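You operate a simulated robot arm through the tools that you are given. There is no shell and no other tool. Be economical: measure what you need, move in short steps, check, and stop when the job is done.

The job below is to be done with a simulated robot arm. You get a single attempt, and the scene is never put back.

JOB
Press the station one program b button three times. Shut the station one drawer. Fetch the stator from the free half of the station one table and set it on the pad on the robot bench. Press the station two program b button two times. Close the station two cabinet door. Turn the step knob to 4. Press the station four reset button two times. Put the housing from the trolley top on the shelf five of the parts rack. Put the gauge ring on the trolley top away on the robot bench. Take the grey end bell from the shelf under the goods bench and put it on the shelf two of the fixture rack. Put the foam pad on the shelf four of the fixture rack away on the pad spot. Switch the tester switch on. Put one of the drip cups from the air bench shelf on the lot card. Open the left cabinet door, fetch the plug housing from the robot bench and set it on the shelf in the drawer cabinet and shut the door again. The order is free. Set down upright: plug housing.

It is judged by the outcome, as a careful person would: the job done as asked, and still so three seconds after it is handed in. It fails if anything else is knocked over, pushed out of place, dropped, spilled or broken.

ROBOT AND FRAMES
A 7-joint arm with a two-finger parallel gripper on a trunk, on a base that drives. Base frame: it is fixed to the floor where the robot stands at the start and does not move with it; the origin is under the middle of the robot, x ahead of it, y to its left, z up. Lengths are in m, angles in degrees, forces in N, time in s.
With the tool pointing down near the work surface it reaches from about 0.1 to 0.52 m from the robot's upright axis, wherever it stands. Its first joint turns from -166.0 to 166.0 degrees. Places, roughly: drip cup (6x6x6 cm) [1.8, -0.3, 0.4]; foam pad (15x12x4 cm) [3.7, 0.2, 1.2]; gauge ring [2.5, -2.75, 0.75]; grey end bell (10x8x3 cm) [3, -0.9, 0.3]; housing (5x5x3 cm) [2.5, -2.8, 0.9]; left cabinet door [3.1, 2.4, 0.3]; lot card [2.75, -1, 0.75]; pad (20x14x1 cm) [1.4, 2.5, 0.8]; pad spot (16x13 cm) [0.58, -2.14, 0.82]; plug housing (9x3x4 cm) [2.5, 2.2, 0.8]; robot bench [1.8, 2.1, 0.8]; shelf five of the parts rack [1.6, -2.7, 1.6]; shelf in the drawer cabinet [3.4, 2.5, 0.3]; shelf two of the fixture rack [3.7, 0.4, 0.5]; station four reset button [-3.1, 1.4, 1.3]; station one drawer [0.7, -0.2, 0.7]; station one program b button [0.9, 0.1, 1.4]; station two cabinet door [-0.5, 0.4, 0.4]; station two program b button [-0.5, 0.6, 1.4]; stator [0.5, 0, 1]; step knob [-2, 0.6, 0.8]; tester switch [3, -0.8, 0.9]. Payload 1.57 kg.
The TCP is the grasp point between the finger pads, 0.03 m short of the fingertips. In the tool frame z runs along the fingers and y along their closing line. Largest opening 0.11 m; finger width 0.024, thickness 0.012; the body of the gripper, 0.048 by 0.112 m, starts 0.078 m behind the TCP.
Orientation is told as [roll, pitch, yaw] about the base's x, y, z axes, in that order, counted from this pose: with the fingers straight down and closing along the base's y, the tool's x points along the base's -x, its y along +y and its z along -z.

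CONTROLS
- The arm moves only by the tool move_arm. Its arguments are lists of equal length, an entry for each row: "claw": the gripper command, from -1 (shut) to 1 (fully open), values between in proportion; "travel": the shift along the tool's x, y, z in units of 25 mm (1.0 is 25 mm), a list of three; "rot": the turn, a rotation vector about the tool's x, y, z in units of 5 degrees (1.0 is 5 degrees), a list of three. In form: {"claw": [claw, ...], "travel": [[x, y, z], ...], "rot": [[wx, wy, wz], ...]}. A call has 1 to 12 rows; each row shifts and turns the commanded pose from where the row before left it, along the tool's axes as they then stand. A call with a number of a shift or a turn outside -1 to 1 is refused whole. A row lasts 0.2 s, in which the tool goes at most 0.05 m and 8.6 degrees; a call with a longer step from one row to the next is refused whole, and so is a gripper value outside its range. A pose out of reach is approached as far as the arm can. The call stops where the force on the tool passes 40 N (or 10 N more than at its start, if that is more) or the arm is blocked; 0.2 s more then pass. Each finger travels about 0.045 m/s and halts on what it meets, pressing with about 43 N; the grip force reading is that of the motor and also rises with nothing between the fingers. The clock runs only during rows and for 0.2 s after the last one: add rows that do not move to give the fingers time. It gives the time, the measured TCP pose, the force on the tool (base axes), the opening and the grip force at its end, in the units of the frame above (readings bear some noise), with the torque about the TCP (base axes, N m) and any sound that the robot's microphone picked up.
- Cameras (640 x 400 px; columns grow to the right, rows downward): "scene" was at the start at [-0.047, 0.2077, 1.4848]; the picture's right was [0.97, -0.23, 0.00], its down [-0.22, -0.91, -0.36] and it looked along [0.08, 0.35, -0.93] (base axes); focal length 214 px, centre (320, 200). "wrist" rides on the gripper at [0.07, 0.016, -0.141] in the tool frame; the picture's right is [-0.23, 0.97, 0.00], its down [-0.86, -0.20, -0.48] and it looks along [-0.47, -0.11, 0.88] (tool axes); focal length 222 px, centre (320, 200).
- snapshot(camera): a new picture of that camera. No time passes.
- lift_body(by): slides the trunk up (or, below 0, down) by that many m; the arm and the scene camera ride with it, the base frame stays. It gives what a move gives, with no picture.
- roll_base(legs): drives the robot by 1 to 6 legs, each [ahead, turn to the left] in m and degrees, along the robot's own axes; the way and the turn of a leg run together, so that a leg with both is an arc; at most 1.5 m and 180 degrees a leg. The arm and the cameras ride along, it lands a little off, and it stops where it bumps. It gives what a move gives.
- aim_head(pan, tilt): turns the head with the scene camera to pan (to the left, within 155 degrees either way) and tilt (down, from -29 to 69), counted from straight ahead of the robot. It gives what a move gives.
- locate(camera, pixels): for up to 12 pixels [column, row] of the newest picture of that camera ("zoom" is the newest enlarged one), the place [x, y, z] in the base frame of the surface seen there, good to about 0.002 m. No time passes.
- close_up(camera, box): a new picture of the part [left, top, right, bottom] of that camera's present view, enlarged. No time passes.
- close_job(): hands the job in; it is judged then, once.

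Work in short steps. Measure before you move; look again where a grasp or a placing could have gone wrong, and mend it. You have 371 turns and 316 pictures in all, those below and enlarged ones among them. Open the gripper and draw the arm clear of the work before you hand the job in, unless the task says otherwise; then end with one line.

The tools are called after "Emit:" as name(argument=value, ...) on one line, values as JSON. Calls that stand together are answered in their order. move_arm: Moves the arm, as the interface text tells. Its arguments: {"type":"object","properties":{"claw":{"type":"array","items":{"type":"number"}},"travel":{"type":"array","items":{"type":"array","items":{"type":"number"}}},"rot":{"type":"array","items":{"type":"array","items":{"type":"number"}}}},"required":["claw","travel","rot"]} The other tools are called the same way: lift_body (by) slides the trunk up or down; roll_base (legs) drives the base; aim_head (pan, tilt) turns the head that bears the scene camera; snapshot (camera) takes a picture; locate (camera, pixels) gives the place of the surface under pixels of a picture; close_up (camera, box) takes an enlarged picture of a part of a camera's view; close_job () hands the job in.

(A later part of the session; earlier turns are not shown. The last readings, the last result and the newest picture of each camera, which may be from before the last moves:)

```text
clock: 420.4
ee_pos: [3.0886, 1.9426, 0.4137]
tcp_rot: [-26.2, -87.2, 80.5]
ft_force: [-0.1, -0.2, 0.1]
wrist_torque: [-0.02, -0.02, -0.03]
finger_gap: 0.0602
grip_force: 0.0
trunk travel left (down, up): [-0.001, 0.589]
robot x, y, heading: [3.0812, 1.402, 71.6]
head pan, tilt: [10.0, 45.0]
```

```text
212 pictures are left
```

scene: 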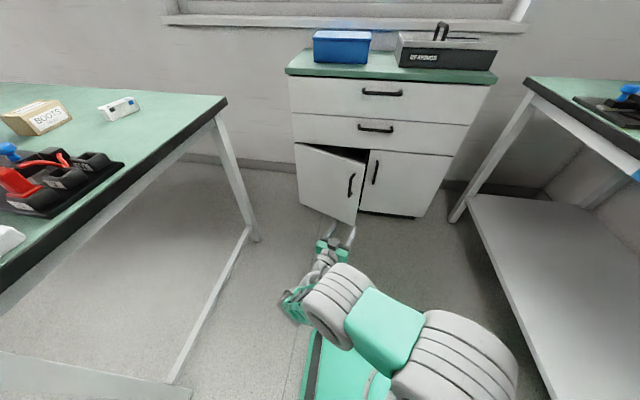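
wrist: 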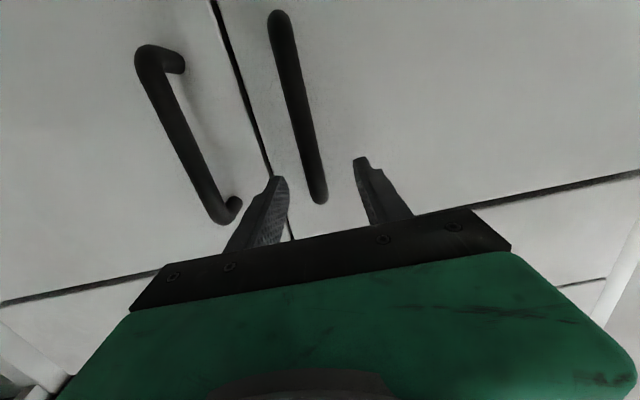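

Emit:
move_arm(claw=[0.2, 0.2, 0.2, 0.2, 0.2, 0.2, 0.2, 0.2, 0.2, 0.2], travel=[[0, 0.8, 0.8], [0, 0.8, 0.9], [0, 0.8, 0.9], [0, 0.6, 0.9], [0, 0, 1], [0, 0, 1], [0, 0, 1], [0, 0, 1], [0, 0, 1], [0, 0, 1]], rot=[[0, 0, 0], [0, 0, 0], [0, 0, 0], [0, 0, 0], [0, 0, 0], [0, 0, 0], [0, 0, 0], [0, 0, 0], [0, 0, 0], [0, 0, 0]])

Emit:
snapshot(camera="wrist")

```text
clock: 422.6
ee_pos: [3.1653, 2.181, 0.4005]
tcp_rot: [-26.4, -87.2, 80.7]
ft_force: [0.0, 0.9, -0.5]
wrist_torque: [-0.01, 0.02, -0.04]
finger_gap: 0.0659
grip_force: 0.2
trunk travel left (down, up): [-0.001, 0.589]
robot x, y, heading: [3.0837, 1.3992, 71.4]
head pan, tilt: [10.0, 45.0]
```

```text
211 pictures are left
```

wrist: 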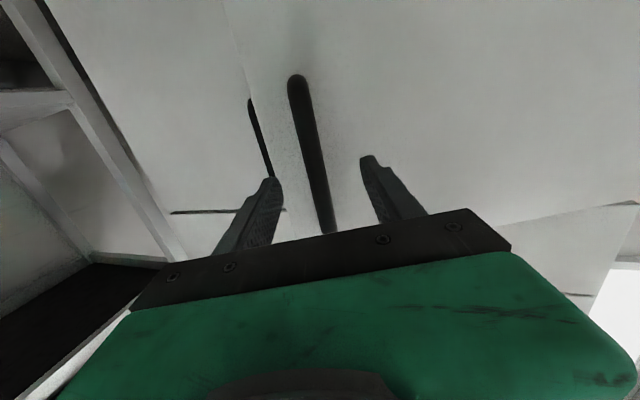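

Grip and continue pulling.

Emit:
move_arm(claw=[-1, -1, -1, -1], travel=[[0, 0, 0], [0, 0, 0], [0, 0, 0], [0, 0, 0]], rot=[[0, 0, 0], [0, 0, 0], [0, 0, 0], [0, 0, 0]])

Emit:
move_arm(claw=[-1, -1, -1, -1, -1, -1], travel=[[0, 0.1, -0.6], [0, 0.14, -0.85], [0, 0.14, -0.85], [0, 0.14, -0.85], [0, 0.14, -0.85], [0, 0.14, -0.85]], rot=[[0.5, 0, 0], [0.75, 0, 0], [0.75, 0, 0], [0.75, 0, 0], [0.75, 0, 0], [0.75, 0, 0]])

Emit:
snapshot(camera="scene")

```text
clock: 423.6
ee_pos: [3.1666, 2.1815, 0.4014]
tcp_rot: [-25.6, -87.1, 79.9]
ft_force: [2.1, -2.9, -0.4]
wrist_torque: [0.39, 0.3, -0.11]
finger_gap: 0.0151
grip_force: 22.2
trunk travel left (down, up): [-0.001, 0.589]
robot x, y, heading: [3.0804, 1.3963, 71.5]
head pan, tilt: [10.0, 45.0]
```

```text
clock: 424.8
ee_pos: [3.0916, 2.1286, 0.4006]
tcp_rot: [-31.4, -86.7, 70.9]
ft_force: [-4.6, 7.7, -9.5]
wrist_torque: [0.47, 0.76, 0.13]
finger_gap: 0.0154
grip_force: 30.7
trunk travel left (down, up): [-0.001, 0.589]
robot x, y, heading: [3.0809, 1.3985, 71.7]
head pan, tilt: [10.0, 45.0]
stopped in row 5: the force on the tool passed its limit at 44 N (the readings are from after the stop); the commanded pose is now the measured one
```

```text
210 pictures are left
```

scene: 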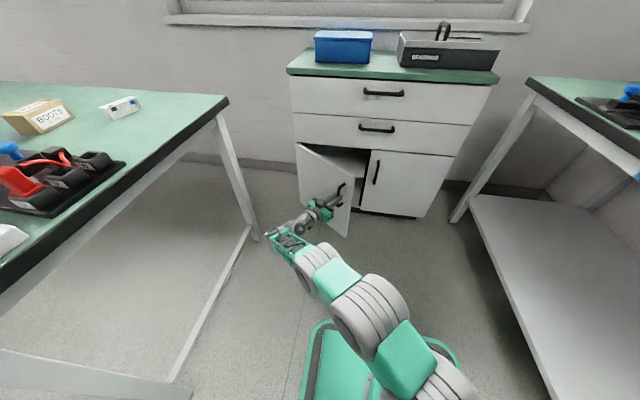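

Door at ~39°. Continue with a little more sideways component.

Emit:
move_arm(claw=[-1, -1, -1, -1, -1, -1], travel=[[0, 0.25, -0.6], [0, 0.25, -0.8], [0, 0.25, -0.8], [0, 0.25, -0.8], [0, 0.25, -0.8], [0, 0.25, -0.8]], rot=[[0.9, 0, 0], [0.9, 0, 0], [0.9, 0, 0], [0.9, 0, 0], [0.9, 0, 0], [0.9, 0, 0]])

Emit:
snapshot(camera="scene")

```text
clock: 425.3
ee_pos: [3.0879, 2.1273, 0.4017]
tcp_rot: [-28.8, -85.8, 65.3]
ft_force: [-2.6, 4.1, -9.5]
wrist_torque: [0.38, 0.94, 0.21]
finger_gap: 0.0152
grip_force: 30.8
out of reach, approached as far as the arm can: row 1, 2
trunk travel left (down, up): [-0.001, 0.589]
robot x, y, heading: [3.0809, 1.3973, 71.7]
head pan, tilt: [10.0, 45.0]
stopped in row 2: the force on the tool passed its limit at 56 N (the readings are from after the stop); the commanded pose is now the measured one
```

```text
209 pictures are left
```

scene: 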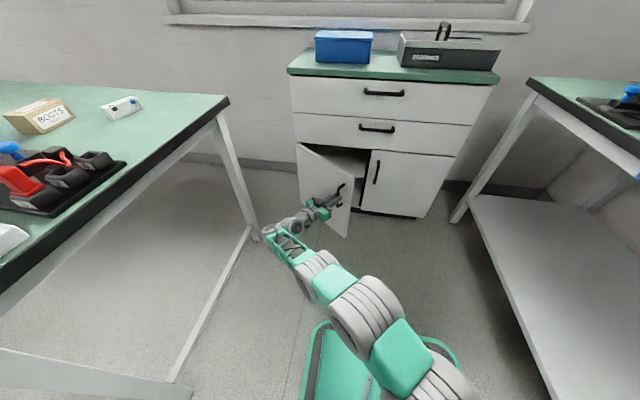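

The arm cannot turn further here. I release and will push the door from its inner side instead.

Emit:
move_arm(claw=[0.8, 0.8, 0.8, 0.8, 0.8, 0.8], travel=[[0, 0, 0], [0, 0, 0], [0, 0, 0], [0, 0, 0], [0, 0, 0], [0, 0, 0]], rot=[[0, 0, 0], [0, 0, 0], [0, 0, 0], [0, 0, 0], [0, 0, 0], [0, 0, 0]])

Emit:
roll_base(legs=[[-0.12, 0]])

Emit:
move_arm(claw=[-1, -1, -1, -1, -1, -1, -1, -1], travel=[[0, 0, 0], [0, 0, 0], [0, 0, 0], [0, 0, 0], [0, 0, 0], [0, 0, 0], [0, 0, 0], [0, 0, 0]], rot=[[-1, 0, 0], [-1, 0, 0], [-1, 0, 0], [-1, 0, 0], [-1, 0, 0], [-1, 0, 0], [-1, 0, 0], [-1, 0, 0]])

Emit:
snapshot(camera="scene")

```text
clock: 426.7
ee_pos: [3.0886, 2.1271, 0.4041]
tcp_rot: [-29.1, -86.1, 65.4]
ft_force: [-0.4, -0.3, -0.4]
wrist_torque: [-0.02, 0.0, 0.0]
finger_gap: 0.099
grip_force: 0.0
trunk travel left (down, up): [-0.001, 0.589]
robot x, y, heading: [3.0808, 1.3959, 72.1]
head pan, tilt: [10.0, 45.0]
```

```text
clock: 427.9
ee_pos: [3.0514, 2.0136, 0.4055]
tcp_rot: [-29.0, -86.3, 65.3]
ft_force: [-1.0, 0.1, 1.3]
wrist_torque: [0.05, 0.0, -0.03]
finger_gap: 0.0988
grip_force: 0.1
trunk travel left (down, up): [-0.001, 0.589]
robot x, y, heading: [3.0413, 1.2834, 72.2]
head pan, tilt: [10.0, 45.0]
```

```text
clock: 429.7
ee_pos: [3.0519, 2.013, 0.4041]
tcp_rot: [11.3, -86.2, 65.0]
ft_force: [-0.5, 0.7, -0.5]
wrist_torque: [-0.01, -0.01, 0.0]
finger_gap: 0.0003
grip_force: 20.7
trunk travel left (down, up): [-0.001, 0.589]
robot x, y, heading: [3.0464, 1.2857, 71.9]
head pan, tilt: [10.0, 45.0]
```

```text
208 pictures are left
```

scene: 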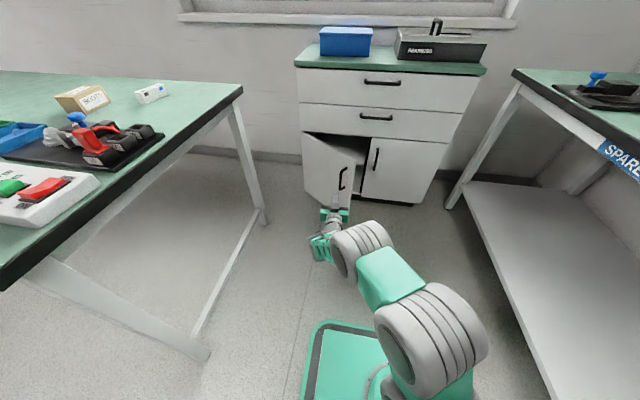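

Emit:
close_up(camera="scene", box=[290, 120, 430, 230])

Emit:
locate(camera="scene", pixels=[[353, 160], [348, 205], [304, 135], [341, 178], [358, 175], [365, 155], [340, 150]])

```text
3.64 times, centred on (360, 175) of scene
```

zoom: 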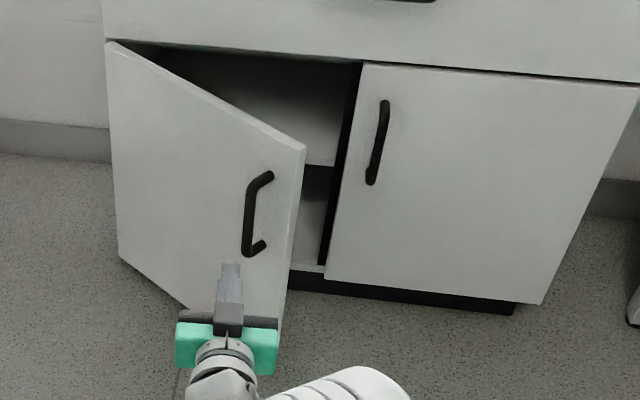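

```text
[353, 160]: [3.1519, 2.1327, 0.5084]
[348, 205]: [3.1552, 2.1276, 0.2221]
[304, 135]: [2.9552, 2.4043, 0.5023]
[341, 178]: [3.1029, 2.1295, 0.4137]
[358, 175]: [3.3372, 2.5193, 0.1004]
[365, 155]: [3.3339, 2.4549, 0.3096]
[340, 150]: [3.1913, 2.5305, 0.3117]
```

Door edge at (3.153,2.13), angle ≈36°. Move right of the edge, then forward past it, then sweep left.

Emit:
move_arm(claw=[-1, -1, -1, -1, -1, -1, -1, -1, -1, -1, -1, -1], travel=[[0, -1, 0], [0, -1, 0], [0, -1, 0], [0, -1, 0], [0, -1, 0], [0, -0.3, 0.5], [0, 0, 1], [0, 0, 1], [0, 0, 1], [0, 0, 1], [0, 0, 1], [0, 0, 1]], rot=[[0, 0, 0], [0, 0, 0], [0, 0, 0], [0, 0, 0], [0, 0, 0], [0, 0, 0], [0, 0, 0], [0, 0, 0], [0, 0, 0], [0, 0, 0], [0, 0, 0], [0, 0, 0]])

Emit:
snapshot(camera="scene")

```text
clock: 432.3
ee_pos: [3.2195, 2.1414, 0.3903]
tcp_rot: [10.4, -86.1, 65.8]
ft_force: [0.5, 0.0, -0.1]
wrist_torque: [0.01, 0.01, 0.0]
finger_gap: 0.0001
grip_force: 21.0
trunk travel left (down, up): [-0.001, 0.589]
robot x, y, heading: [3.0459, 1.2822, 71.7]
head pan, tilt: [10.0, 45.0]
```

```text
206 pictures are left
```

scene: 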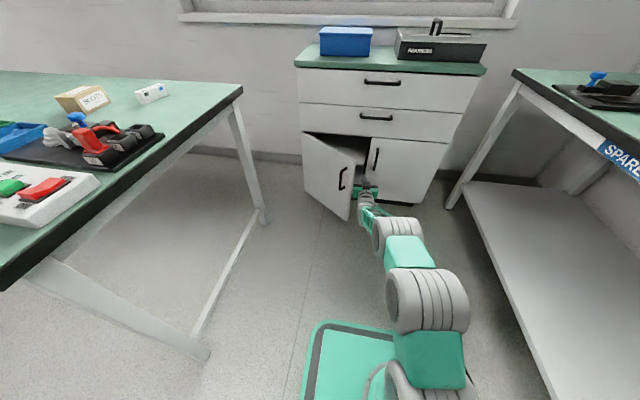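

Emit:
move_arm(claw=[-1, -1, -1, -1, -1, -1, -1, -1, -1, -1, -1, -1], travel=[[0, 0.9, 0], [0, 0.9, -0.2], [0, 0.9, -0.5], [0, 0.9, -0.5], [0, 0.9, -0.5], [0, 0.9, -0.5], [0, 0.9, -0.5], [0, 0.9, -0.5], [0, 0.9, -0.4], [0, 0.9, -0.3], [0, 0.9, -0.3], [0, 0.9, -0.2]], rot=[[0, 0, 0], [0, 0, 0], [0, 0, 0], [0, 0, 0], [0, 0, 0], [0, 0, 0], [0, 0, 0], [0, 0, 0], [0, 0, 0], [0, 0, 0], [0, 0, 0], [0, 0, 0]])

Emit:
snapshot(camera="scene")

```text
clock: 434.9
ee_pos: [2.9303, 2.0959, 0.4042]
tcp_rot: [11.3, -86.2, 64.9]
ft_force: [0.5, -0.2, -0.2]
wrist_torque: [0.0, -0.05, 0.01]
finger_gap: 0.0001
grip_force: 21.7
trunk travel left (down, up): [-0.001, 0.589]
robot x, y, heading: [3.0459, 1.2828, 71.9]
head pan, tilt: [10.0, 45.0]
```

```text
205 pictures are left
```

scene: 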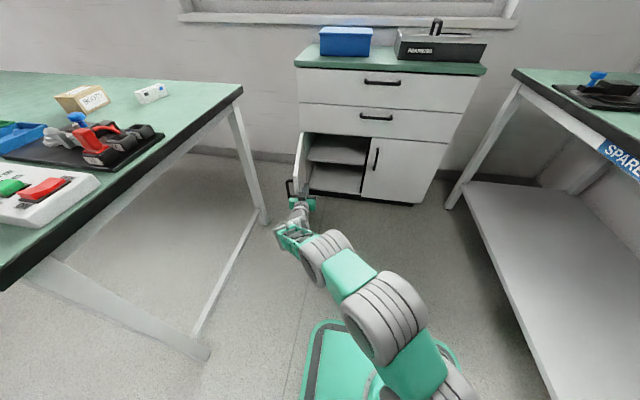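

The door is wide open. I measure the shelf inside.

Emit:
close_up(camera="scene", box=[280, 110, 400, 220])

Emit:
locate(camera="zoom", pixels=[[160, 190], [300, 200], [430, 210], [180, 160], [440, 170], [200, 270], [150, 195], [420, 225], [250, 220], [100, 290], [300, 130]])

```text
3.64 times, centred on (340, 165) of scene
```

zoom: 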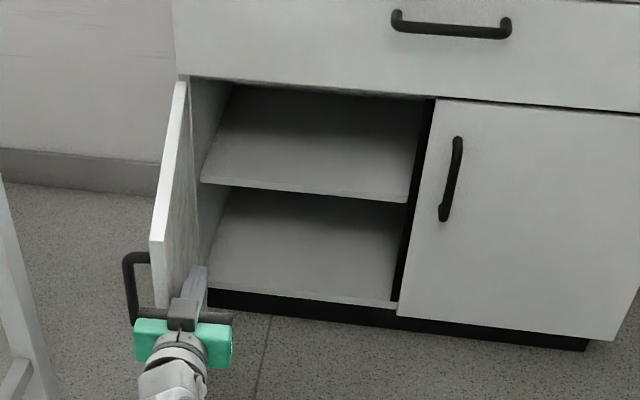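

```text
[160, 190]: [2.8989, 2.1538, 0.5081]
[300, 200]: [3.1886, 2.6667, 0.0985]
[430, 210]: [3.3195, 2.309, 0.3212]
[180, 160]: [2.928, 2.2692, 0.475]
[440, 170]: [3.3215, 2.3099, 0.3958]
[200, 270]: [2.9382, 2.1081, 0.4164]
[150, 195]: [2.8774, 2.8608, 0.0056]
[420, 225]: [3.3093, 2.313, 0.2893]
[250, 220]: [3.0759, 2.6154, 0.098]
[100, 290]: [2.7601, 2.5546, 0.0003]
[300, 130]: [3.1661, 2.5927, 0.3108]
```

Emit:
locate(camera="zoom", pixels=[[220, 178], [300, 186], [395, 196], [240, 120], [400, 140], [300, 110], [420, 105], [190, 90]])

Emit:
roll_base(legs=[[-0.25, 0]])

Emit:
lift_body(by=0.4)

Emit:
lift_body(by=0.15)

```text
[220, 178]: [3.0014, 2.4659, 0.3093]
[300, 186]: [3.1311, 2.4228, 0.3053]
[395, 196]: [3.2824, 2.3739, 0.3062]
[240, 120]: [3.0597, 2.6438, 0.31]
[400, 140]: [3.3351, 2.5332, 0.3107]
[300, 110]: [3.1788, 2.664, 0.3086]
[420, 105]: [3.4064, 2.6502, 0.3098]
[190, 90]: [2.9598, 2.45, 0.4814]
```

```text
clock: 436.7
ee_pos: [2.8564, 1.8592, 0.403]
tcp_rot: [11.0, -86.2, 65.1]
ft_force: [-0.2, 0.2, 0.2]
wrist_torque: [0.0, -0.03, 0.01]
finger_gap: 0.0
grip_force: 21.2
trunk travel left (down, up): [-0.001, 0.589]
robot x, y, heading: [2.9659, 1.0488, 71.7]
head pan, tilt: [10.0, 45.0]
```

```text
clock: 440.5
ee_pos: [2.8557, 1.8599, 0.8038]
tcp_rot: [10.9, -86.3, 65.2]
ft_force: [0.0, 0.8, 0.5]
wrist_torque: [0.0, -0.01, 0.01]
finger_gap: 0.0001
grip_force: 21.1
trunk travel left (down, up): [-0.401, 0.189]
robot x, y, heading: [2.9691, 1.0525, 71.8]
head pan, tilt: [10.0, 45.0]
```

```text
clock: 442.3
ee_pos: [2.8554, 1.8588, 0.9526]
tcp_rot: [10.8, -86.1, 65.3]
ft_force: [0.0, -0.3, -0.2]
wrist_torque: [-0.02, -0.01, 0.01]
finger_gap: 0.0001
grip_force: 21.7
trunk travel left (down, up): [-0.551, 0.039]
robot x, y, heading: [2.9679, 1.0477, 71.7]
head pan, tilt: [10.0, 45.0]
```

Shelf top at z 0.31, front edge at n≈3.27. I tilt the tool to 45° down (to grip the plug housing so that it can be placed inside upright), retracting the arm.

Emit:
move_arm(claw=[-1, -1, -1, -1, -1, -1, -1, -1, -1, -1, -1, -1], travel=[[0, -0.5, -1], [0, -0.5, -1], [0, -0.5, -1], [0, -0.5, -1], [0, -0.5, -1], [0, -0.5, -1], [0, -0.5, -1], [0, 0, -1], [0, 0, -1], [0, 0, -1], [0, 0, -1], [0, 0, -1]], rot=[[0, 0, 0], [0, 0, 0], [0, 0, 0], [0, 0, 0], [0, 0, 0], [0, 0, 0], [0, 0, 0], [0, 0, 0], [0, 0, 0], [0, 0, 0], [0, 0, 0], [0, 0, 0]])

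Emit:
move_arm(claw=[1, 1, 1, 1, 1, 1, 1, 1], travel=[[0, 0, 0], [0, 0, 0], [0, 0, 0], [0, 0, 0], [0, 0, 0], [0, 0, 0], [0, 0, 0], [0, 0, 0]], rot=[[0, 1, 0], [0, 1, 0], [0, 1, 0], [0, 1, 0], [0, 1, 0], [0, 1, 0], [0, 1, 0], [0, 1, 0]])

Emit:
roll_base(legs=[[0, 24], [0.66, 0], [0, 43]])

Emit:
snapshot(camera="wrist")

```text
clock: 444.9
ee_pos: [2.8688, 1.5482, 0.973]
tcp_rot: [11.3, -86.2, 64.7]
ft_force: [0.6, -0.1, -0.1]
wrist_torque: [0.01, 0.0, 0.0]
finger_gap: 0.0
grip_force: 21.6
trunk travel left (down, up): [-0.551, 0.039]
robot x, y, heading: [2.9678, 1.0495, 71.7]
head pan, tilt: [10.0, 45.0]
```

```text
clock: 446.7
ee_pos: [2.8683, 1.5477, 0.9719]
tcp_rot: [1.0, -46.1, 75.4]
ft_force: [0.6, 0.0, 0.5]
wrist_torque: [0.0, 0.04, 0.04]
finger_gap: 0.1099
grip_force: 0.1
trunk travel left (down, up): [-0.551, 0.039]
robot x, y, heading: [2.9703, 1.0472, 71.5]
head pan, tilt: [10.0, 45.0]
```

```text
clock: 453.7
ee_pos: [2.3918, 1.812, 0.9724]
tcp_rot: [1.1, -46.3, 143.1]
ft_force: [-0.1, -0.5, 0.2]
wrist_torque: [0.01, 0.0, -0.01]
finger_gap: 0.1101
grip_force: 0.1
trunk travel left (down, up): [-0.551, 0.039]
robot x, y, heading: [2.8953, 1.7128, 139.6]
head pan, tilt: [10.0, 45.0]
```

```text
203 pictures are left
```

wrist: 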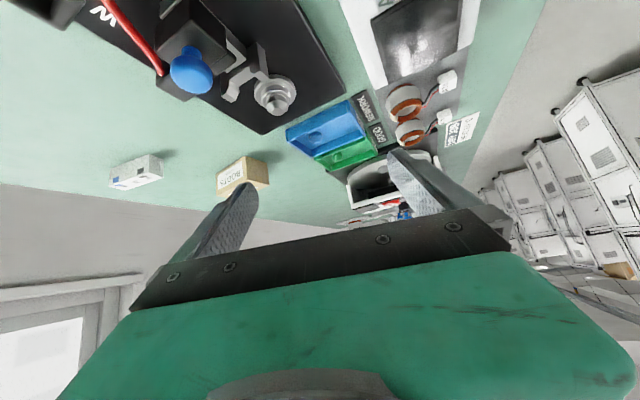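

The plug housing is at (137,172) in the wrist view. Measure.

Emit:
close_up(camera="wrist", box=[90, 130, 190, 210])

Emit:
locate(camera="zoom", pixels=[[130, 265], [130, 350], [390, 145], [460, 160], [470, 270], [330, 200], [280, 290], [160, 270], [400, 190]])

```text
5.00 times, centred on (140, 170) of wrist
```

zoom: 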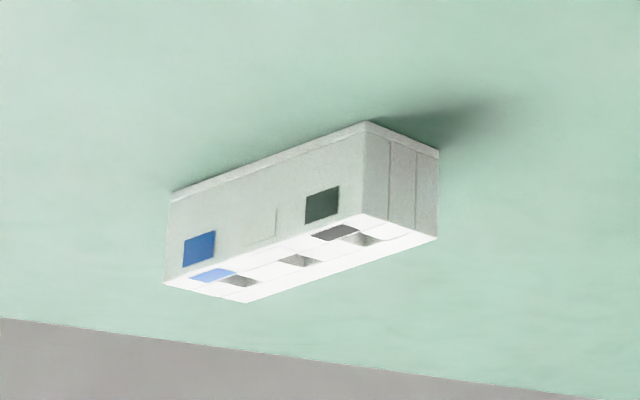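

```text
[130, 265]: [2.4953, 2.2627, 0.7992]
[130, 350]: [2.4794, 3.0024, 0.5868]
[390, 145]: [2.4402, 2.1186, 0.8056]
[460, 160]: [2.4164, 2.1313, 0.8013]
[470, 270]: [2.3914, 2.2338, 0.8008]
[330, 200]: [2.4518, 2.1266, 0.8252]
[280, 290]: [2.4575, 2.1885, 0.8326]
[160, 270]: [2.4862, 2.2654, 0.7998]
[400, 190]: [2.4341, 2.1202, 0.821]
```

Emit:
locate(camera="zoom", pixels=[[172, 281], [245, 298], [430, 238], [368, 218], [300, 256], [180, 200], [362, 130], [432, 160], [175, 270]])

```text
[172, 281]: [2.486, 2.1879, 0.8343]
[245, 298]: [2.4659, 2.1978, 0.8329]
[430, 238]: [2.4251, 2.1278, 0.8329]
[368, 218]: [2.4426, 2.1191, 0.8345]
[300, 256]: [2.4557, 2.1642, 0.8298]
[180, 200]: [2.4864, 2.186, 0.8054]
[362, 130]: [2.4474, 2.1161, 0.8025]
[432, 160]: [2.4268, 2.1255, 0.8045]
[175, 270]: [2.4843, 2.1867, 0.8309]
```

Plug centre (2.455,2.158), top z 0.834, long axis ≈58.5°. I align the tool heading to 148.5° and move to a point ahead of it.

Emit:
move_arm(claw=[1, 1, 1, 1, 1, 1, 1, 1, 1, 1, 1, 1], travel=[[0, 0, 0], [0, 0, 0], [-0.11, -1, 0.115], [-0.11, -1, 0.115], [-0.11, -1, 0.115], [-0.11, -1, 0.115], [-0.11, -1, 0.115], [-0.11, -1, 0.115], [-0.11, -1, 0.115], [-0.11, -1, 0.115], [-0.11, -1, 0.115], [-0.11, -1, 0.115]], rot=[[-0.39, 0, -0.373], [-0.39, 0, -0.373], [0, 0, 0], [0, 0, 0], [0, 0, 0], [0, 0, 0], [0, 0, 0], [0, 0, 0], [0, 0, 0], [0, 0, 0], [0, 0, 0], [0, 0, 0]])

Emit:
move_arm(claw=[1, 1, 1, 1, 1, 1, 1], travel=[[0, -1, 0], [0, -1, 0], [0, -1, 0], [0, -0.1, 0], [0.67, 0, 0.645], [0.67, 0, 0.645], [0, 0, 0]], rot=[[0, 0, 0], [0, 0, 0], [0, 0, 0], [0, 0, 0], [0, 0, 0], [0, 0, 0], [0, 0, 0]])

Emit:
snapshot(camera="wrist")

```text
clock: 456.3
ee_pos: [2.485, 2.0466, 0.9706]
tcp_rot: [1.2, -46.3, 148.5]
ft_force: [0.0, 0.9, -0.6]
wrist_torque: [0.0, 0.05, -0.01]
finger_gap: 0.1099
grip_force: 0.0
trunk travel left (down, up): [-0.551, 0.039]
robot x, y, heading: [2.8894, 1.7118, 139.7]
head pan, tilt: [10.0, 45.0]
```

```text
clock: 457.9
ee_pos: [2.5231, 2.1138, 0.9221]
tcp_rot: [1.0, -46.3, 148.5]
ft_force: [-0.6, -0.3, -0.3]
wrist_torque: [-0.01, -0.01, -0.03]
finger_gap: 0.1101
grip_force: 0.1
trunk travel left (down, up): [-0.551, 0.039]
robot x, y, heading: [2.8923, 1.7111, 139.6]
head pan, tilt: [10.0, 45.0]
```

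```text
201 pictures are left
```

wrist: 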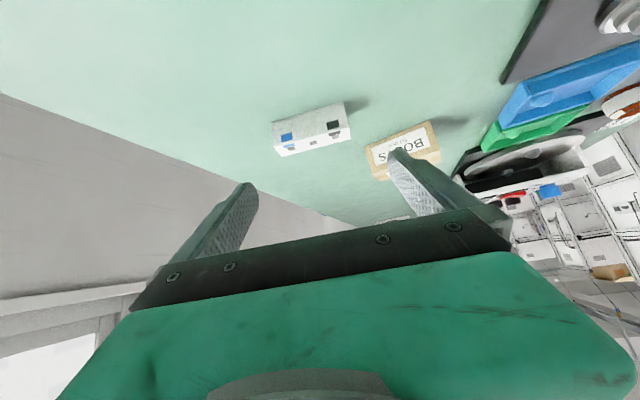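

Plug edges are parallel to the finger line. Measure once more from here.

Emit:
close_up(camera="wrist", box=[260, 90, 370, 170])

Emit:
locate(camera="wrist", pixels=[[278, 145], [281, 155], [347, 130], [348, 138], [313, 142], [275, 124], [343, 105], [310, 150]])

```text
5.00 times, centred on (315, 130) of wrist
```

zoom: 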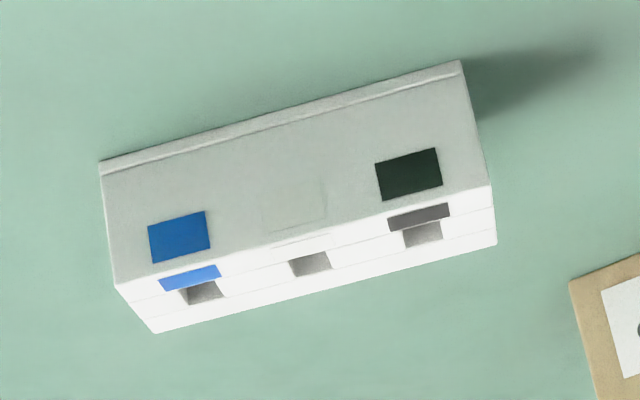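

```text
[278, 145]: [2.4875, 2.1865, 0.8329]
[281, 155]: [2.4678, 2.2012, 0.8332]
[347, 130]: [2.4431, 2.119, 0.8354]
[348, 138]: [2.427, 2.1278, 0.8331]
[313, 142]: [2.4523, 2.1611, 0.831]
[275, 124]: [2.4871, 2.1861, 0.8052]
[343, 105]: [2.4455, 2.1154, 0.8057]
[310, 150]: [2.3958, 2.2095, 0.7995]
```

Emit:
move_arm(claw=[1, 1, 1, 1, 1, 1, 1], travel=[[0.78, -0.12, 0], [0, 0, 0.8], [0, 0, 0.8], [0, 0, 0.8], [0, 0, 0.8], [0, 0, 0.7], [0, 0, 0.44]], rot=[[0, 0, 0], [0, 0, 0], [0, 0, 0], [0, 0, 0], [0, 0, 0], [0, 0, 0], [0, 0, 0]])

Emit:
snapshot(camera="wrist")

```text
clock: 459.5
ee_pos: [2.4674, 2.1475, 0.8336]
tcp_rot: [0.9, -46.3, 148.7]
ft_force: [0.1, 0.2, 0.4]
wrist_torque: [-0.03, 0.03, 0.02]
finger_gap: 0.1097
grip_force: 0.0
trunk travel left (down, up): [-0.551, 0.039]
robot x, y, heading: [2.8894, 1.7161, 139.5]
head pan, tilt: [10.0, 45.0]
```

```text
199 pictures are left
```

wrist: 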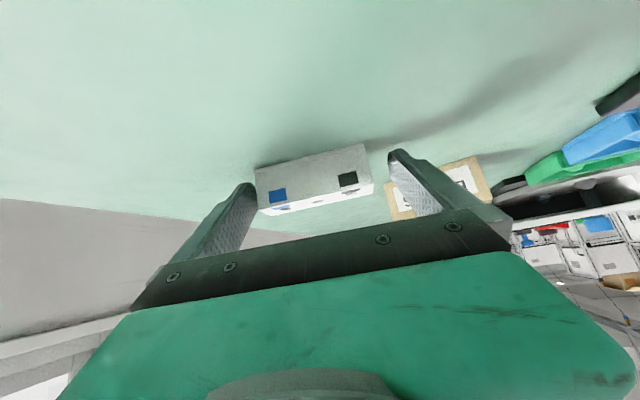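

The housing is between the fingers. Close and lift slowly.

Emit:
move_arm(claw=[-1, -1, -1, -1, -1], travel=[[0, 0, 0], [0, 0, 0], [0, 0, 0], [0, 0, 0], [0, 0, 0]], rot=[[0, 0, 0], [0, 0, 0], [0, 0, 0], [0, 0, 0], [0, 0, 0]])

Emit:
move_arm(claw=[-1, -1, -1, -1, -1, -1, -1, -1], travel=[[-0.15, 0, -0.14], [-0.29, 0, -0.28], [-0.29, 0, -0.28], [-0.29, 0, -0.28], [-0.29, 0, -0.28], [-0.29, 0, -0.28], [-0.29, 0, -0.28], [-0.29, 0, -0.28]], rot=[[0, 0, 0], [0, 0, 0], [0, 0, 0], [0, 0, 0], [0, 0, 0], [0, 0, 0], [0, 0, 0], [0, 0, 0]])

Emit:
snapshot(camera="wrist")

```text
clock: 460.7
ee_pos: [2.4681, 2.1471, 0.8327]
tcp_rot: [1.2, -46.2, 148.5]
ft_force: [0.2, -0.3, 0.1]
wrist_torque: [0.03, -0.03, 0.01]
finger_gap: 0.0877
grip_force: 42.9
trunk travel left (down, up): [-0.551, 0.039]
robot x, y, heading: [2.8926, 1.7127, 139.3]
head pan, tilt: [10.0, 45.0]
```

```text
clock: 462.5
ee_pos: [2.4708, 2.1489, 0.9078]
tcp_rot: [1.1, -46.3, 148.5]
ft_force: [-0.2, -0.5, -0.4]
wrist_torque: [0.01, 0.0, 0.02]
finger_gap: 0.0874
grip_force: 43.0
trunk travel left (down, up): [-0.551, 0.039]
robot x, y, heading: [2.8919, 1.7162, 139.4]
head pan, tilt: [10.0, 45.0]
```

```text
198 pictures are left
```

wrist: 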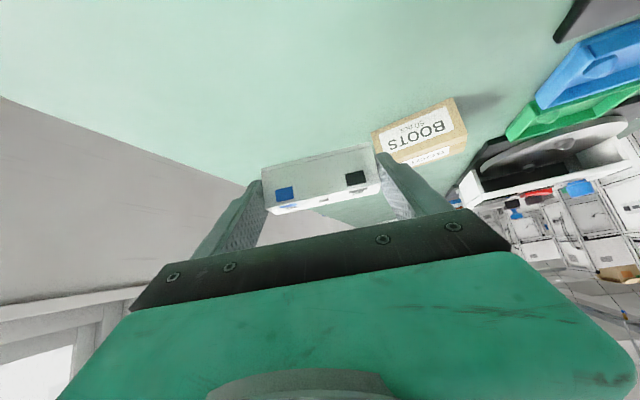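

Held (gap 87 mm). I raise it a bit, back off 0.1 m and turn to face the cabinet.

Emit:
move_arm(claw=[-1, -1, -1, -1], travel=[[-0.4, 0, -0.38], [-0.4, 0, -0.38], [-0.4, 0, -0.38], [-0.4, 0, -0.38]], rot=[[0, 0, 0], [0, 0, 0], [0, 0, 0], [0, 0, 0]])

Emit:
roll_base(legs=[[-0.1, 0], [0, -67.4]])

Emit:
aim_head(pan=5, tilt=50)

Emit:
snapshot(camera="scene")

```text
clock: 463.5
ee_pos: [2.471, 2.1496, 0.9639]
tcp_rot: [1.1, -46.4, 148.5]
ft_force: [0.2, -0.4, -0.2]
wrist_torque: [0.0, -0.01, 0.0]
finger_gap: 0.0874
grip_force: 42.6
trunk travel left (down, up): [-0.551, 0.039]
robot x, y, heading: [2.8918, 1.7163, 139.8]
head pan, tilt: [10.0, 45.0]
```

```text
clock: 467.6
ee_pos: [3.2115, 2.205, 0.9632]
tcp_rot: [1.2, -46.3, 80.6]
ft_force: [0.2, -0.8, -0.3]
wrist_torque: [0.03, 0.02, -0.02]
finger_gap: 0.0874
grip_force: 43.1
trunk travel left (down, up): [-0.551, 0.039]
robot x, y, heading: [2.9685, 1.6517, 71.9]
head pan, tilt: [10.0, 45.0]
```

```text
clock: 468.2
ee_pos: [3.2128, 2.2035, 0.9627]
tcp_rot: [1.1, -46.3, 80.5]
ft_force: [0.1, -0.7, 0.0]
wrist_torque: [-0.01, 0.03, -0.01]
finger_gap: 0.087
grip_force: 42.9
trunk travel left (down, up): [-0.551, 0.039]
robot x, y, heading: [2.9708, 1.6514, 71.7]
head pan, tilt: [5.0, 50.0]
```

```text
197 pictures are left
```

scene: 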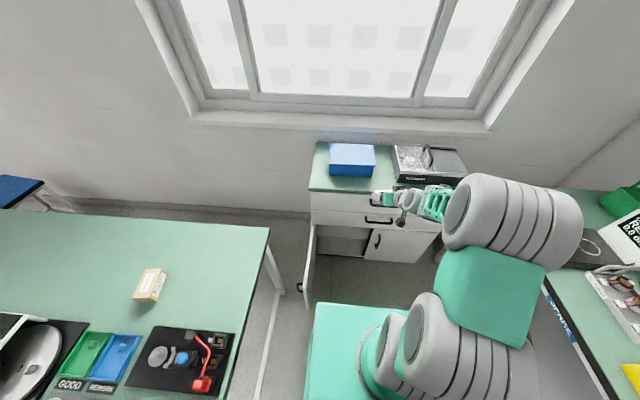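

Turn the tool heading to 72°, shift left 119 mm.

Emit:
move_arm(claw=[-1, -1, -1, -1, -1, -1, -1, -1, -1], travel=[[0, 0, 0], [0, 0, 0], [0, 0.7, 0], [0, 0.7, 0], [0, 0.7, 0], [0, 0.7, 0], [0, 0.7, 0], [0, 0.7, 0], [0, 0.56, 0]], rot=[[0.615, 0, 0.587], [0.615, 0, 0.587], [0, 0, 0], [0, 0, 0], [0, 0, 0], [0, 0, 0], [0, 0, 0], [0, 0, 0], [0, 0, 0]])

Emit:
lift_body(by=-0.4)

Emit:
snapshot(camera="scene")

Emit:
snapshot(camera="wrist")

```text
clock: 470.2
ee_pos: [3.0978, 2.2399, 0.9637]
tcp_rot: [1.0, -46.2, 72.1]
ft_force: [0.1, 0.3, -0.9]
wrist_torque: [-0.03, 0.01, -0.01]
finger_gap: 0.0874
grip_force: 42.9
trunk travel left (down, up): [-0.551, 0.039]
robot x, y, heading: [2.9698, 1.6518, 71.5]
head pan, tilt: [5.0, 50.0]
```

```text
clock: 474.1
ee_pos: [3.0984, 2.2381, 0.5646]
tcp_rot: [1.1, -46.2, 72.2]
ft_force: [0.9, 0.8, -0.2]
wrist_torque: [0.02, -0.02, 0.01]
finger_gap: 0.0874
grip_force: 42.7
trunk travel left (down, up): [-0.151, 0.439]
robot x, y, heading: [2.9683, 1.6501, 71.6]
head pan, tilt: [5.0, 50.0]
```

```text
196 pictures are left
```

scene: 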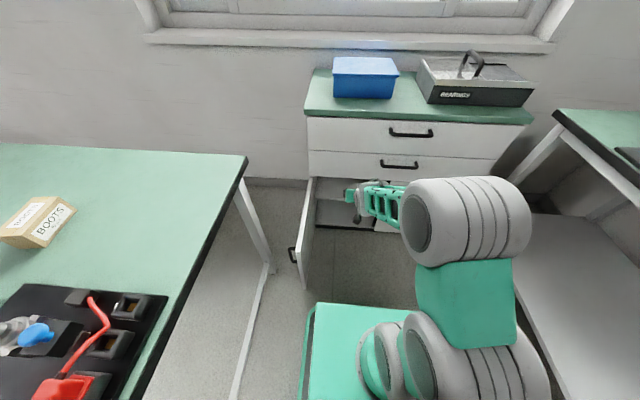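

```text
195 pictures are left
```

wrist: 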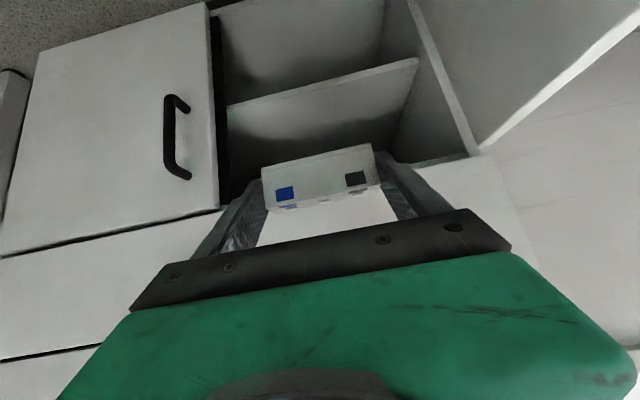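

Lower the remaining 0.15 m and then a bit by the arm.

Emit:
lift_body(by=-0.15)

Emit:
move_arm(claw=[-1, -1, -1], travel=[[0.5, 0, 0.48], [0.5, 0, 0.48], [0.55, 0, 0.53]], rot=[[0, 0, 0], [0, 0, 0], [0, 0, 0]])

Emit:
snapshot(camera="wrist")

```text
clock: 475.8
ee_pos: [3.0982, 2.2396, 0.413]
tcp_rot: [0.9, -46.1, 72.2]
ft_force: [-1.0, 0.5, -0.6]
wrist_torque: [-0.01, 0.02, 0.0]
finger_gap: 0.0872
grip_force: 42.5
trunk travel left (down, up): [-0.001, 0.589]
robot x, y, heading: [2.9646, 1.6516, 71.8]
head pan, tilt: [5.0, 50.0]
```

```text
clock: 476.6
ee_pos: [3.097, 2.2376, 0.3622]
tcp_rot: [1.0, -46.2, 72.2]
ft_force: [0.4, -0.2, -0.2]
wrist_torque: [-0.02, -0.05, 0.02]
finger_gap: 0.0872
grip_force: 43.5
trunk travel left (down, up): [-0.001, 0.589]
robot x, y, heading: [2.9648, 1.6481, 72.0]
head pan, tilt: [5.0, 50.0]
```

```text
194 pictures are left
```

wrist: 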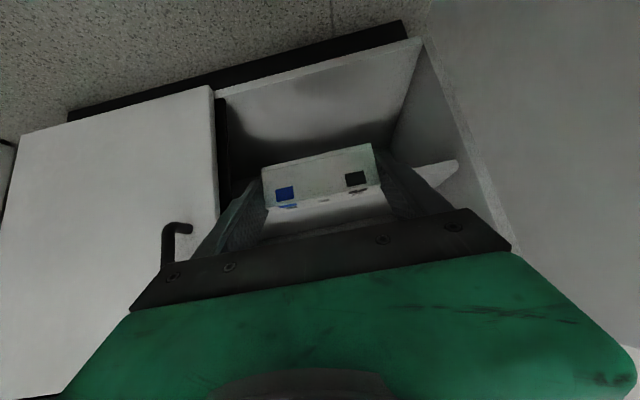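

The plug stands just above shelf level. I drive 0.12 m forward, then continue with the arm.

Emit:
roll_base(legs=[[0.12, 0]])

Emit:
snapshot(camera="wrist")

Emit:
snapshot(camera="scene")

```text
clock: 477.8
ee_pos: [3.1344, 2.3537, 0.3618]
tcp_rot: [0.9, -46.1, 72.2]
ft_force: [0.0, 0.1, -0.3]
wrist_torque: [0.01, 0.01, 0.01]
finger_gap: 0.0872
grip_force: 42.9
trunk travel left (down, up): [-0.001, 0.589]
robot x, y, heading: [3.0046, 1.763, 71.9]
head pan, tilt: [5.0, 50.0]
```

```text
193 pictures are left
```

wrist: 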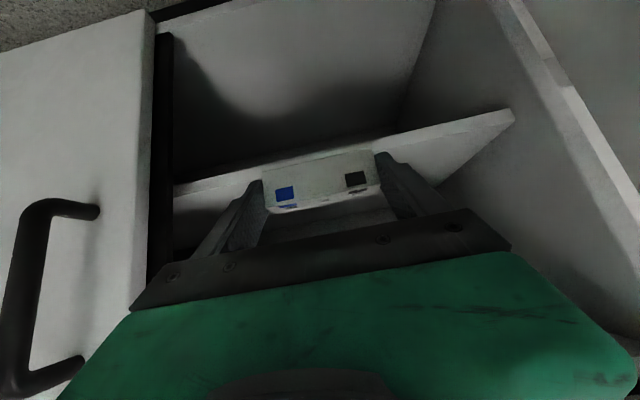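

```text
192 pictures are left
```

scene: 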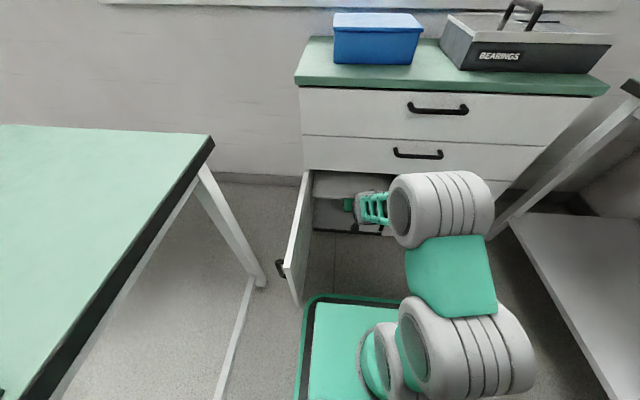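

Now the arm moves 98 mm inwards.

Emit:
move_arm(claw=[-1, -1, -1, -1, -1, -1], travel=[[-0.45, 0, 0.47], [-0.45, 0, 0.47], [-0.45, 0, 0.47], [-0.45, 0, 0.47], [-0.45, 0, 0.47], [-0.45, 0, 0.47]], rot=[[0, 0, 0], [0, 0, 0], [0, 0, 0], [0, 0, 0], [0, 0, 0], [0, 0, 0]])

Emit:
snapshot(camera="wrist")

Emit:
close_up(camera="scene", box=[270, 140, 470, 290])

```text
clock: 479.2
ee_pos: [3.1634, 2.4459, 0.3622]
tcp_rot: [0.9, -46.2, 72.2]
ft_force: [-0.4, -0.2, -0.7]
wrist_torque: [0.0, 0.02, 0.03]
finger_gap: 0.0873
grip_force: 43.4
trunk travel left (down, up): [-0.001, 0.589]
robot x, y, heading: [3.0042, 1.7642, 71.9]
head pan, tilt: [5.0, 50.0]
```

```text
191 pictures are left
```

wrist: 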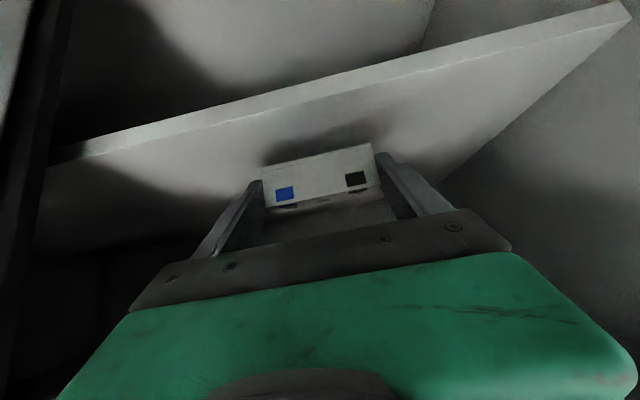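

```text
2.67 times, centred on (370, 215) of scene
```

zoom: 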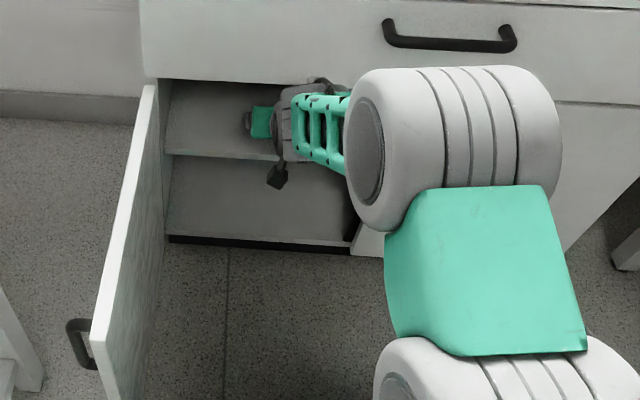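

Lower onto the shelf in small steps.

Emit:
move_arm(claw=[-1, -1, -1, -1, -1, -1], travel=[[0.29, 0, 0.276], [0.12, 0, 0.115], [0.06, 0, 0.055], [0.06, 0, 0.055], [0, 0, 0], [0, 0, 0]], rot=[[0, 0, 0], [0, 0, 0], [0, 0, 0], [0, 0, 0], [0, 0, 0], [0, 0, 0]])

```text
clock: 480.6
ee_pos: [3.1634, 2.4477, 0.3442]
tcp_rot: [1.0, -46.3, 72.2]
ft_force: [0.2, 0.2, 0.0]
wrist_torque: [0.06, -0.03, 0.04]
finger_gap: 0.0874
grip_force: 42.6
trunk travel left (down, up): [-0.001, 0.589]
robot x, y, heading: [3.0025, 1.7616, 71.8]
head pan, tilt: [5.0, 50.0]
```

Emit:
move_arm(claw=[-1, -1, -1, -1], travel=[[0.04, 0, 0.038], [0.04, 0, 0.038], [0, 0, 0], [0, 0, 0]], rot=[[0, 0, 0], [0, 0, 0], [0, 0, 0], [0, 0, 0]])

```text
clock: 481.6
ee_pos: [3.1644, 2.4476, 0.3432]
tcp_rot: [1.0, -46.5, 72.2]
ft_force: [0.6, 0.5, 13.4]
wrist_torque: [0.08, -0.62, 0.06]
finger_gap: 0.0874
grip_force: 43.1
trunk travel left (down, up): [-0.001, 0.589]
robot x, y, heading: [3.0049, 1.7663, 71.6]
head pan, tilt: [5.0, 50.0]
```

Contact made. Release and withdraw backwards.

Emit:
move_arm(claw=[0.95, 0.95, 0.95, 0.95], travel=[[0, 0, 0], [0, 0, 0], [0, 0, 0], [0, 0, 0]], rot=[[0, 0, 0], [0, 0, 0], [0, 0, 0], [0, 0, 0]])

Emit:
move_arm(claw=[0.95, 0.95, 0.95, 0.95, 0.95, 0.95, 0.95], travel=[[0.3, 0, -0.45], [0.4, 0, -0.6], [0.4, 0, -0.6], [0.5, 0, -0.6], [0.5, 0, -0.6], [0.5, 0, -0.6], [0.5, 0, -0.6]], rot=[[0, 0, 0], [0, 0, 0], [0, 0, 0], [0, 0, 0], [0, 0, 0], [0, 0, 0], [0, 0, 0]])

Emit:
snapshot(camera="wrist")

```text
clock: 482.6
ee_pos: [3.1637, 2.4461, 0.3404]
tcp_rot: [1.0, -46.2, 72.1]
ft_force: [-1.8, 1.1, 0.9]
wrist_torque: [-0.07, -0.06, -0.16]
finger_gap: 0.104
grip_force: 0.0
trunk travel left (down, up): [-0.001, 0.589]
robot x, y, heading: [3.0043, 1.7615, 71.7]
head pan, tilt: [5.0, 50.0]
```

```text
clock: 484.2
ee_pos: [3.1247, 2.3274, 0.353]
tcp_rot: [1.1, -46.2, 72.2]
ft_force: [-0.2, -0.9, -1.3]
wrist_torque: [-0.01, 0.0, 0.01]
finger_gap: 0.1076
grip_force: 0.2
trunk travel left (down, up): [-0.001, 0.589]
robot x, y, heading: [3.0071, 1.7649, 71.6]
head pan, tilt: [5.0, 50.0]
```

```text
189 pictures are left
```

wrist: 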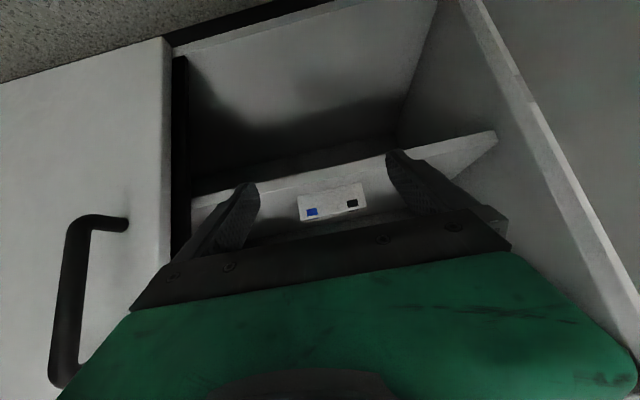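

The housing stands upright on the shelf. I back out, level the tool and close the fingers to shut the door.

Emit:
roll_base(legs=[[-0.4, 0]])

Emit:
move_arm(claw=[-1, -1, -1, -1, -1, -1, -1, -1, -1], travel=[[-0.7, 0, -0.5], [-0.7, 0, -0.5], [-0.7, 0, -0.3], [-0.7, 0, 0], [-0.7, 0, 0], [-0.7, 0, 0], [-0.5, 0, 0], [0, 0, 0], [0, 0, 0]], rot=[[0, -1, 0], [0, -1, 0], [0, -1, 0], [0, -1, 0], [0, -1, 0], [0, -1, 0], [0, -1, 0], [0, -1, 0], [0, -0.7, 0]])

Emit:
snapshot(camera="scene")

```text
clock: 486.8
ee_pos: [3.0029, 1.9449, 0.3542]
tcp_rot: [1.0, -46.1, 71.7]
ft_force: [-0.4, 0.3, -0.5]
wrist_torque: [0.01, 0.02, -0.02]
finger_gap: 0.1074
grip_force: 0.0
trunk travel left (down, up): [-0.001, 0.589]
robot x, y, heading: [2.8752, 1.3837, 71.1]
head pan, tilt: [5.0, 50.0]
```

```text
clock: 488.8
ee_pos: [3.0137, 1.9751, 0.4772]
tcp_rot: [78.2, -89.2, -5.7]
ft_force: [0.1, 0.8, 0.7]
wrist_torque: [-0.06, -0.04, 0.01]
finger_gap: 0.0
grip_force: 21.2
trunk travel left (down, up): [-0.001, 0.589]
robot x, y, heading: [2.8789, 1.381, 71.2]
head pan, tilt: [5.0, 50.0]
```

```text
188 pictures are left
```

scene: 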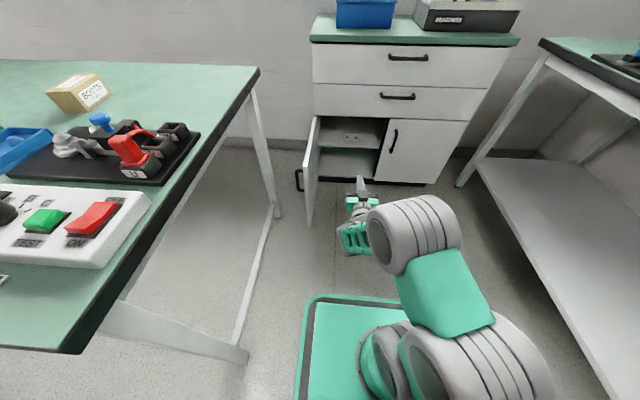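

Emit:
locate(camera="scene", pixels=[[308, 165], [310, 220], [315, 130], [299, 180], [353, 139], [298, 172]])

```text
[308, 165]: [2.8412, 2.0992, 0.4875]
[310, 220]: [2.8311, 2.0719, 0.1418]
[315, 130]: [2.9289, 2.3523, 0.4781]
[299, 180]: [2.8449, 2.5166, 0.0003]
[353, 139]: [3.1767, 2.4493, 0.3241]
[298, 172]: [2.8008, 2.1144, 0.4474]
```

Edge at d 2.055, n 2.85. I back the tool 40 mm, go left past the edge, then forward along the door's outside (above its handle).

Emit:
move_arm(claw=[-1, -1, -1, -1, -1, -1, -1, -1, -1, -1, -1, -1], travel=[[-0.4, 0, -0.8], [0, 0, -0.8], [0, 1, -0.1], [0, 1, 0], [0, 1, 0], [0, 1, 0], [0, 1, 0], [0, 1, 0], [0, 1, 0], [0, 1, 0], [0, 1, 0], [0, 1, 0]], rot=[[0, 0, 0], [0, 0, 0], [0, 0, 0], [0, 0, 0], [0, 0, 0], [0, 0, 0], [0, 0, 0], [0, 0, 0], [0, 0, 0], [0, 0, 0], [0, 0, 0], [0, 0, 0]])

Emit:
move_arm(claw=[-1, -1], travel=[[0, 1, 0], [0, 0.5, 0]], rot=[[0, 0, 0], [0, 0, 0]])

Emit:
snapshot(camera="scene")

```text
clock: 491.4
ee_pos: [2.7636, 2.0081, 0.4885]
tcp_rot: [64.8, -89.2, 7.6]
ft_force: [-0.1, -0.1, 0.4]
wrist_torque: [-0.02, 0.02, 0.02]
finger_gap: 0.0
grip_force: 21.6
trunk travel left (down, up): [-0.001, 0.589]
robot x, y, heading: [2.8766, 1.3806, 71.3]
head pan, tilt: [5.0, 50.0]
```

```text
clock: 491.9
ee_pos: [2.7261, 2.0208, 0.4907]
tcp_rot: [68.1, -89.2, 4.4]
ft_force: [0.1, 0.0, 0.7]
wrist_torque: [-0.02, 0.01, 0.03]
finger_gap: 0.0
grip_force: 21.6
trunk travel left (down, up): [-0.001, 0.589]
robot x, y, heading: [2.8751, 1.3799, 71.3]
head pan, tilt: [5.0, 50.0]
```

```text
187 pictures are left
```

scene: 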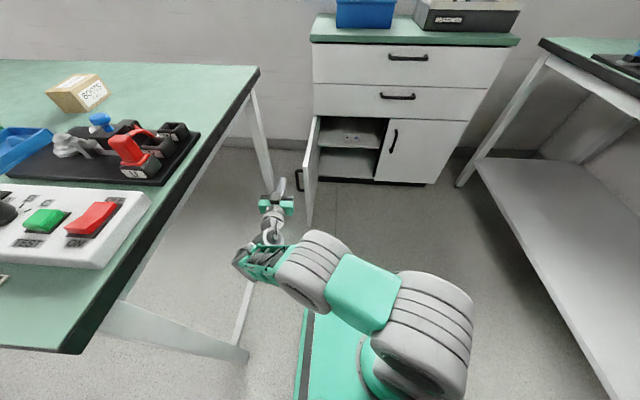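

Emit:
move_arm(claw=[-1, -1, -1, -1, -1, -1, -1, -1, -1], travel=[[0, 0, 0.95], [0, 0, 0.95], [0, 0, 0.95], [0, 0, 0.95], [0, 0, 0.95], [0, 0, 0.95], [0, 0, 0.95], [0, 0, 0.95], [0, 0, 0.8]], rot=[[0, 0, 0], [0, 0, 0], [0, 0, 0], [0, 0, 0], [0, 0, 0], [0, 0, 0], [0, 0, 0], [0, 0, 0], [0, 0, 0]])

Emit:
snapshot(camera="scene")

```text
clock: 493.9
ee_pos: [2.7909, 2.2212, 0.489]
tcp_rot: [64.8, -89.2, 7.7]
ft_force: [0.7, -0.4, 0.4]
wrist_torque: [-0.01, 0.0, 0.02]
finger_gap: 0.0
grip_force: 21.6
trunk travel left (down, up): [-0.001, 0.589]
robot x, y, heading: [2.8782, 1.3816, 71.2]
head pan, tilt: [5.0, 50.0]
```

```text
186 pictures are left
```

scene: 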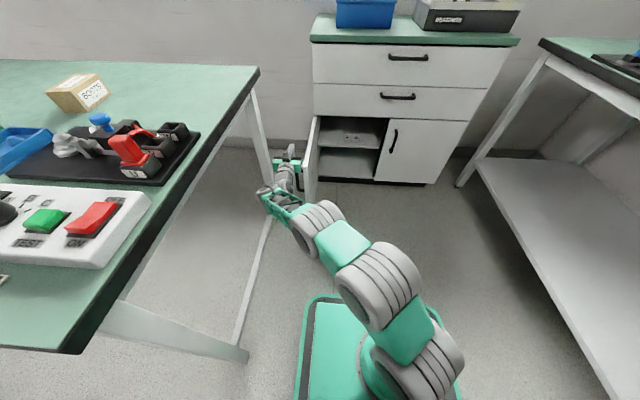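

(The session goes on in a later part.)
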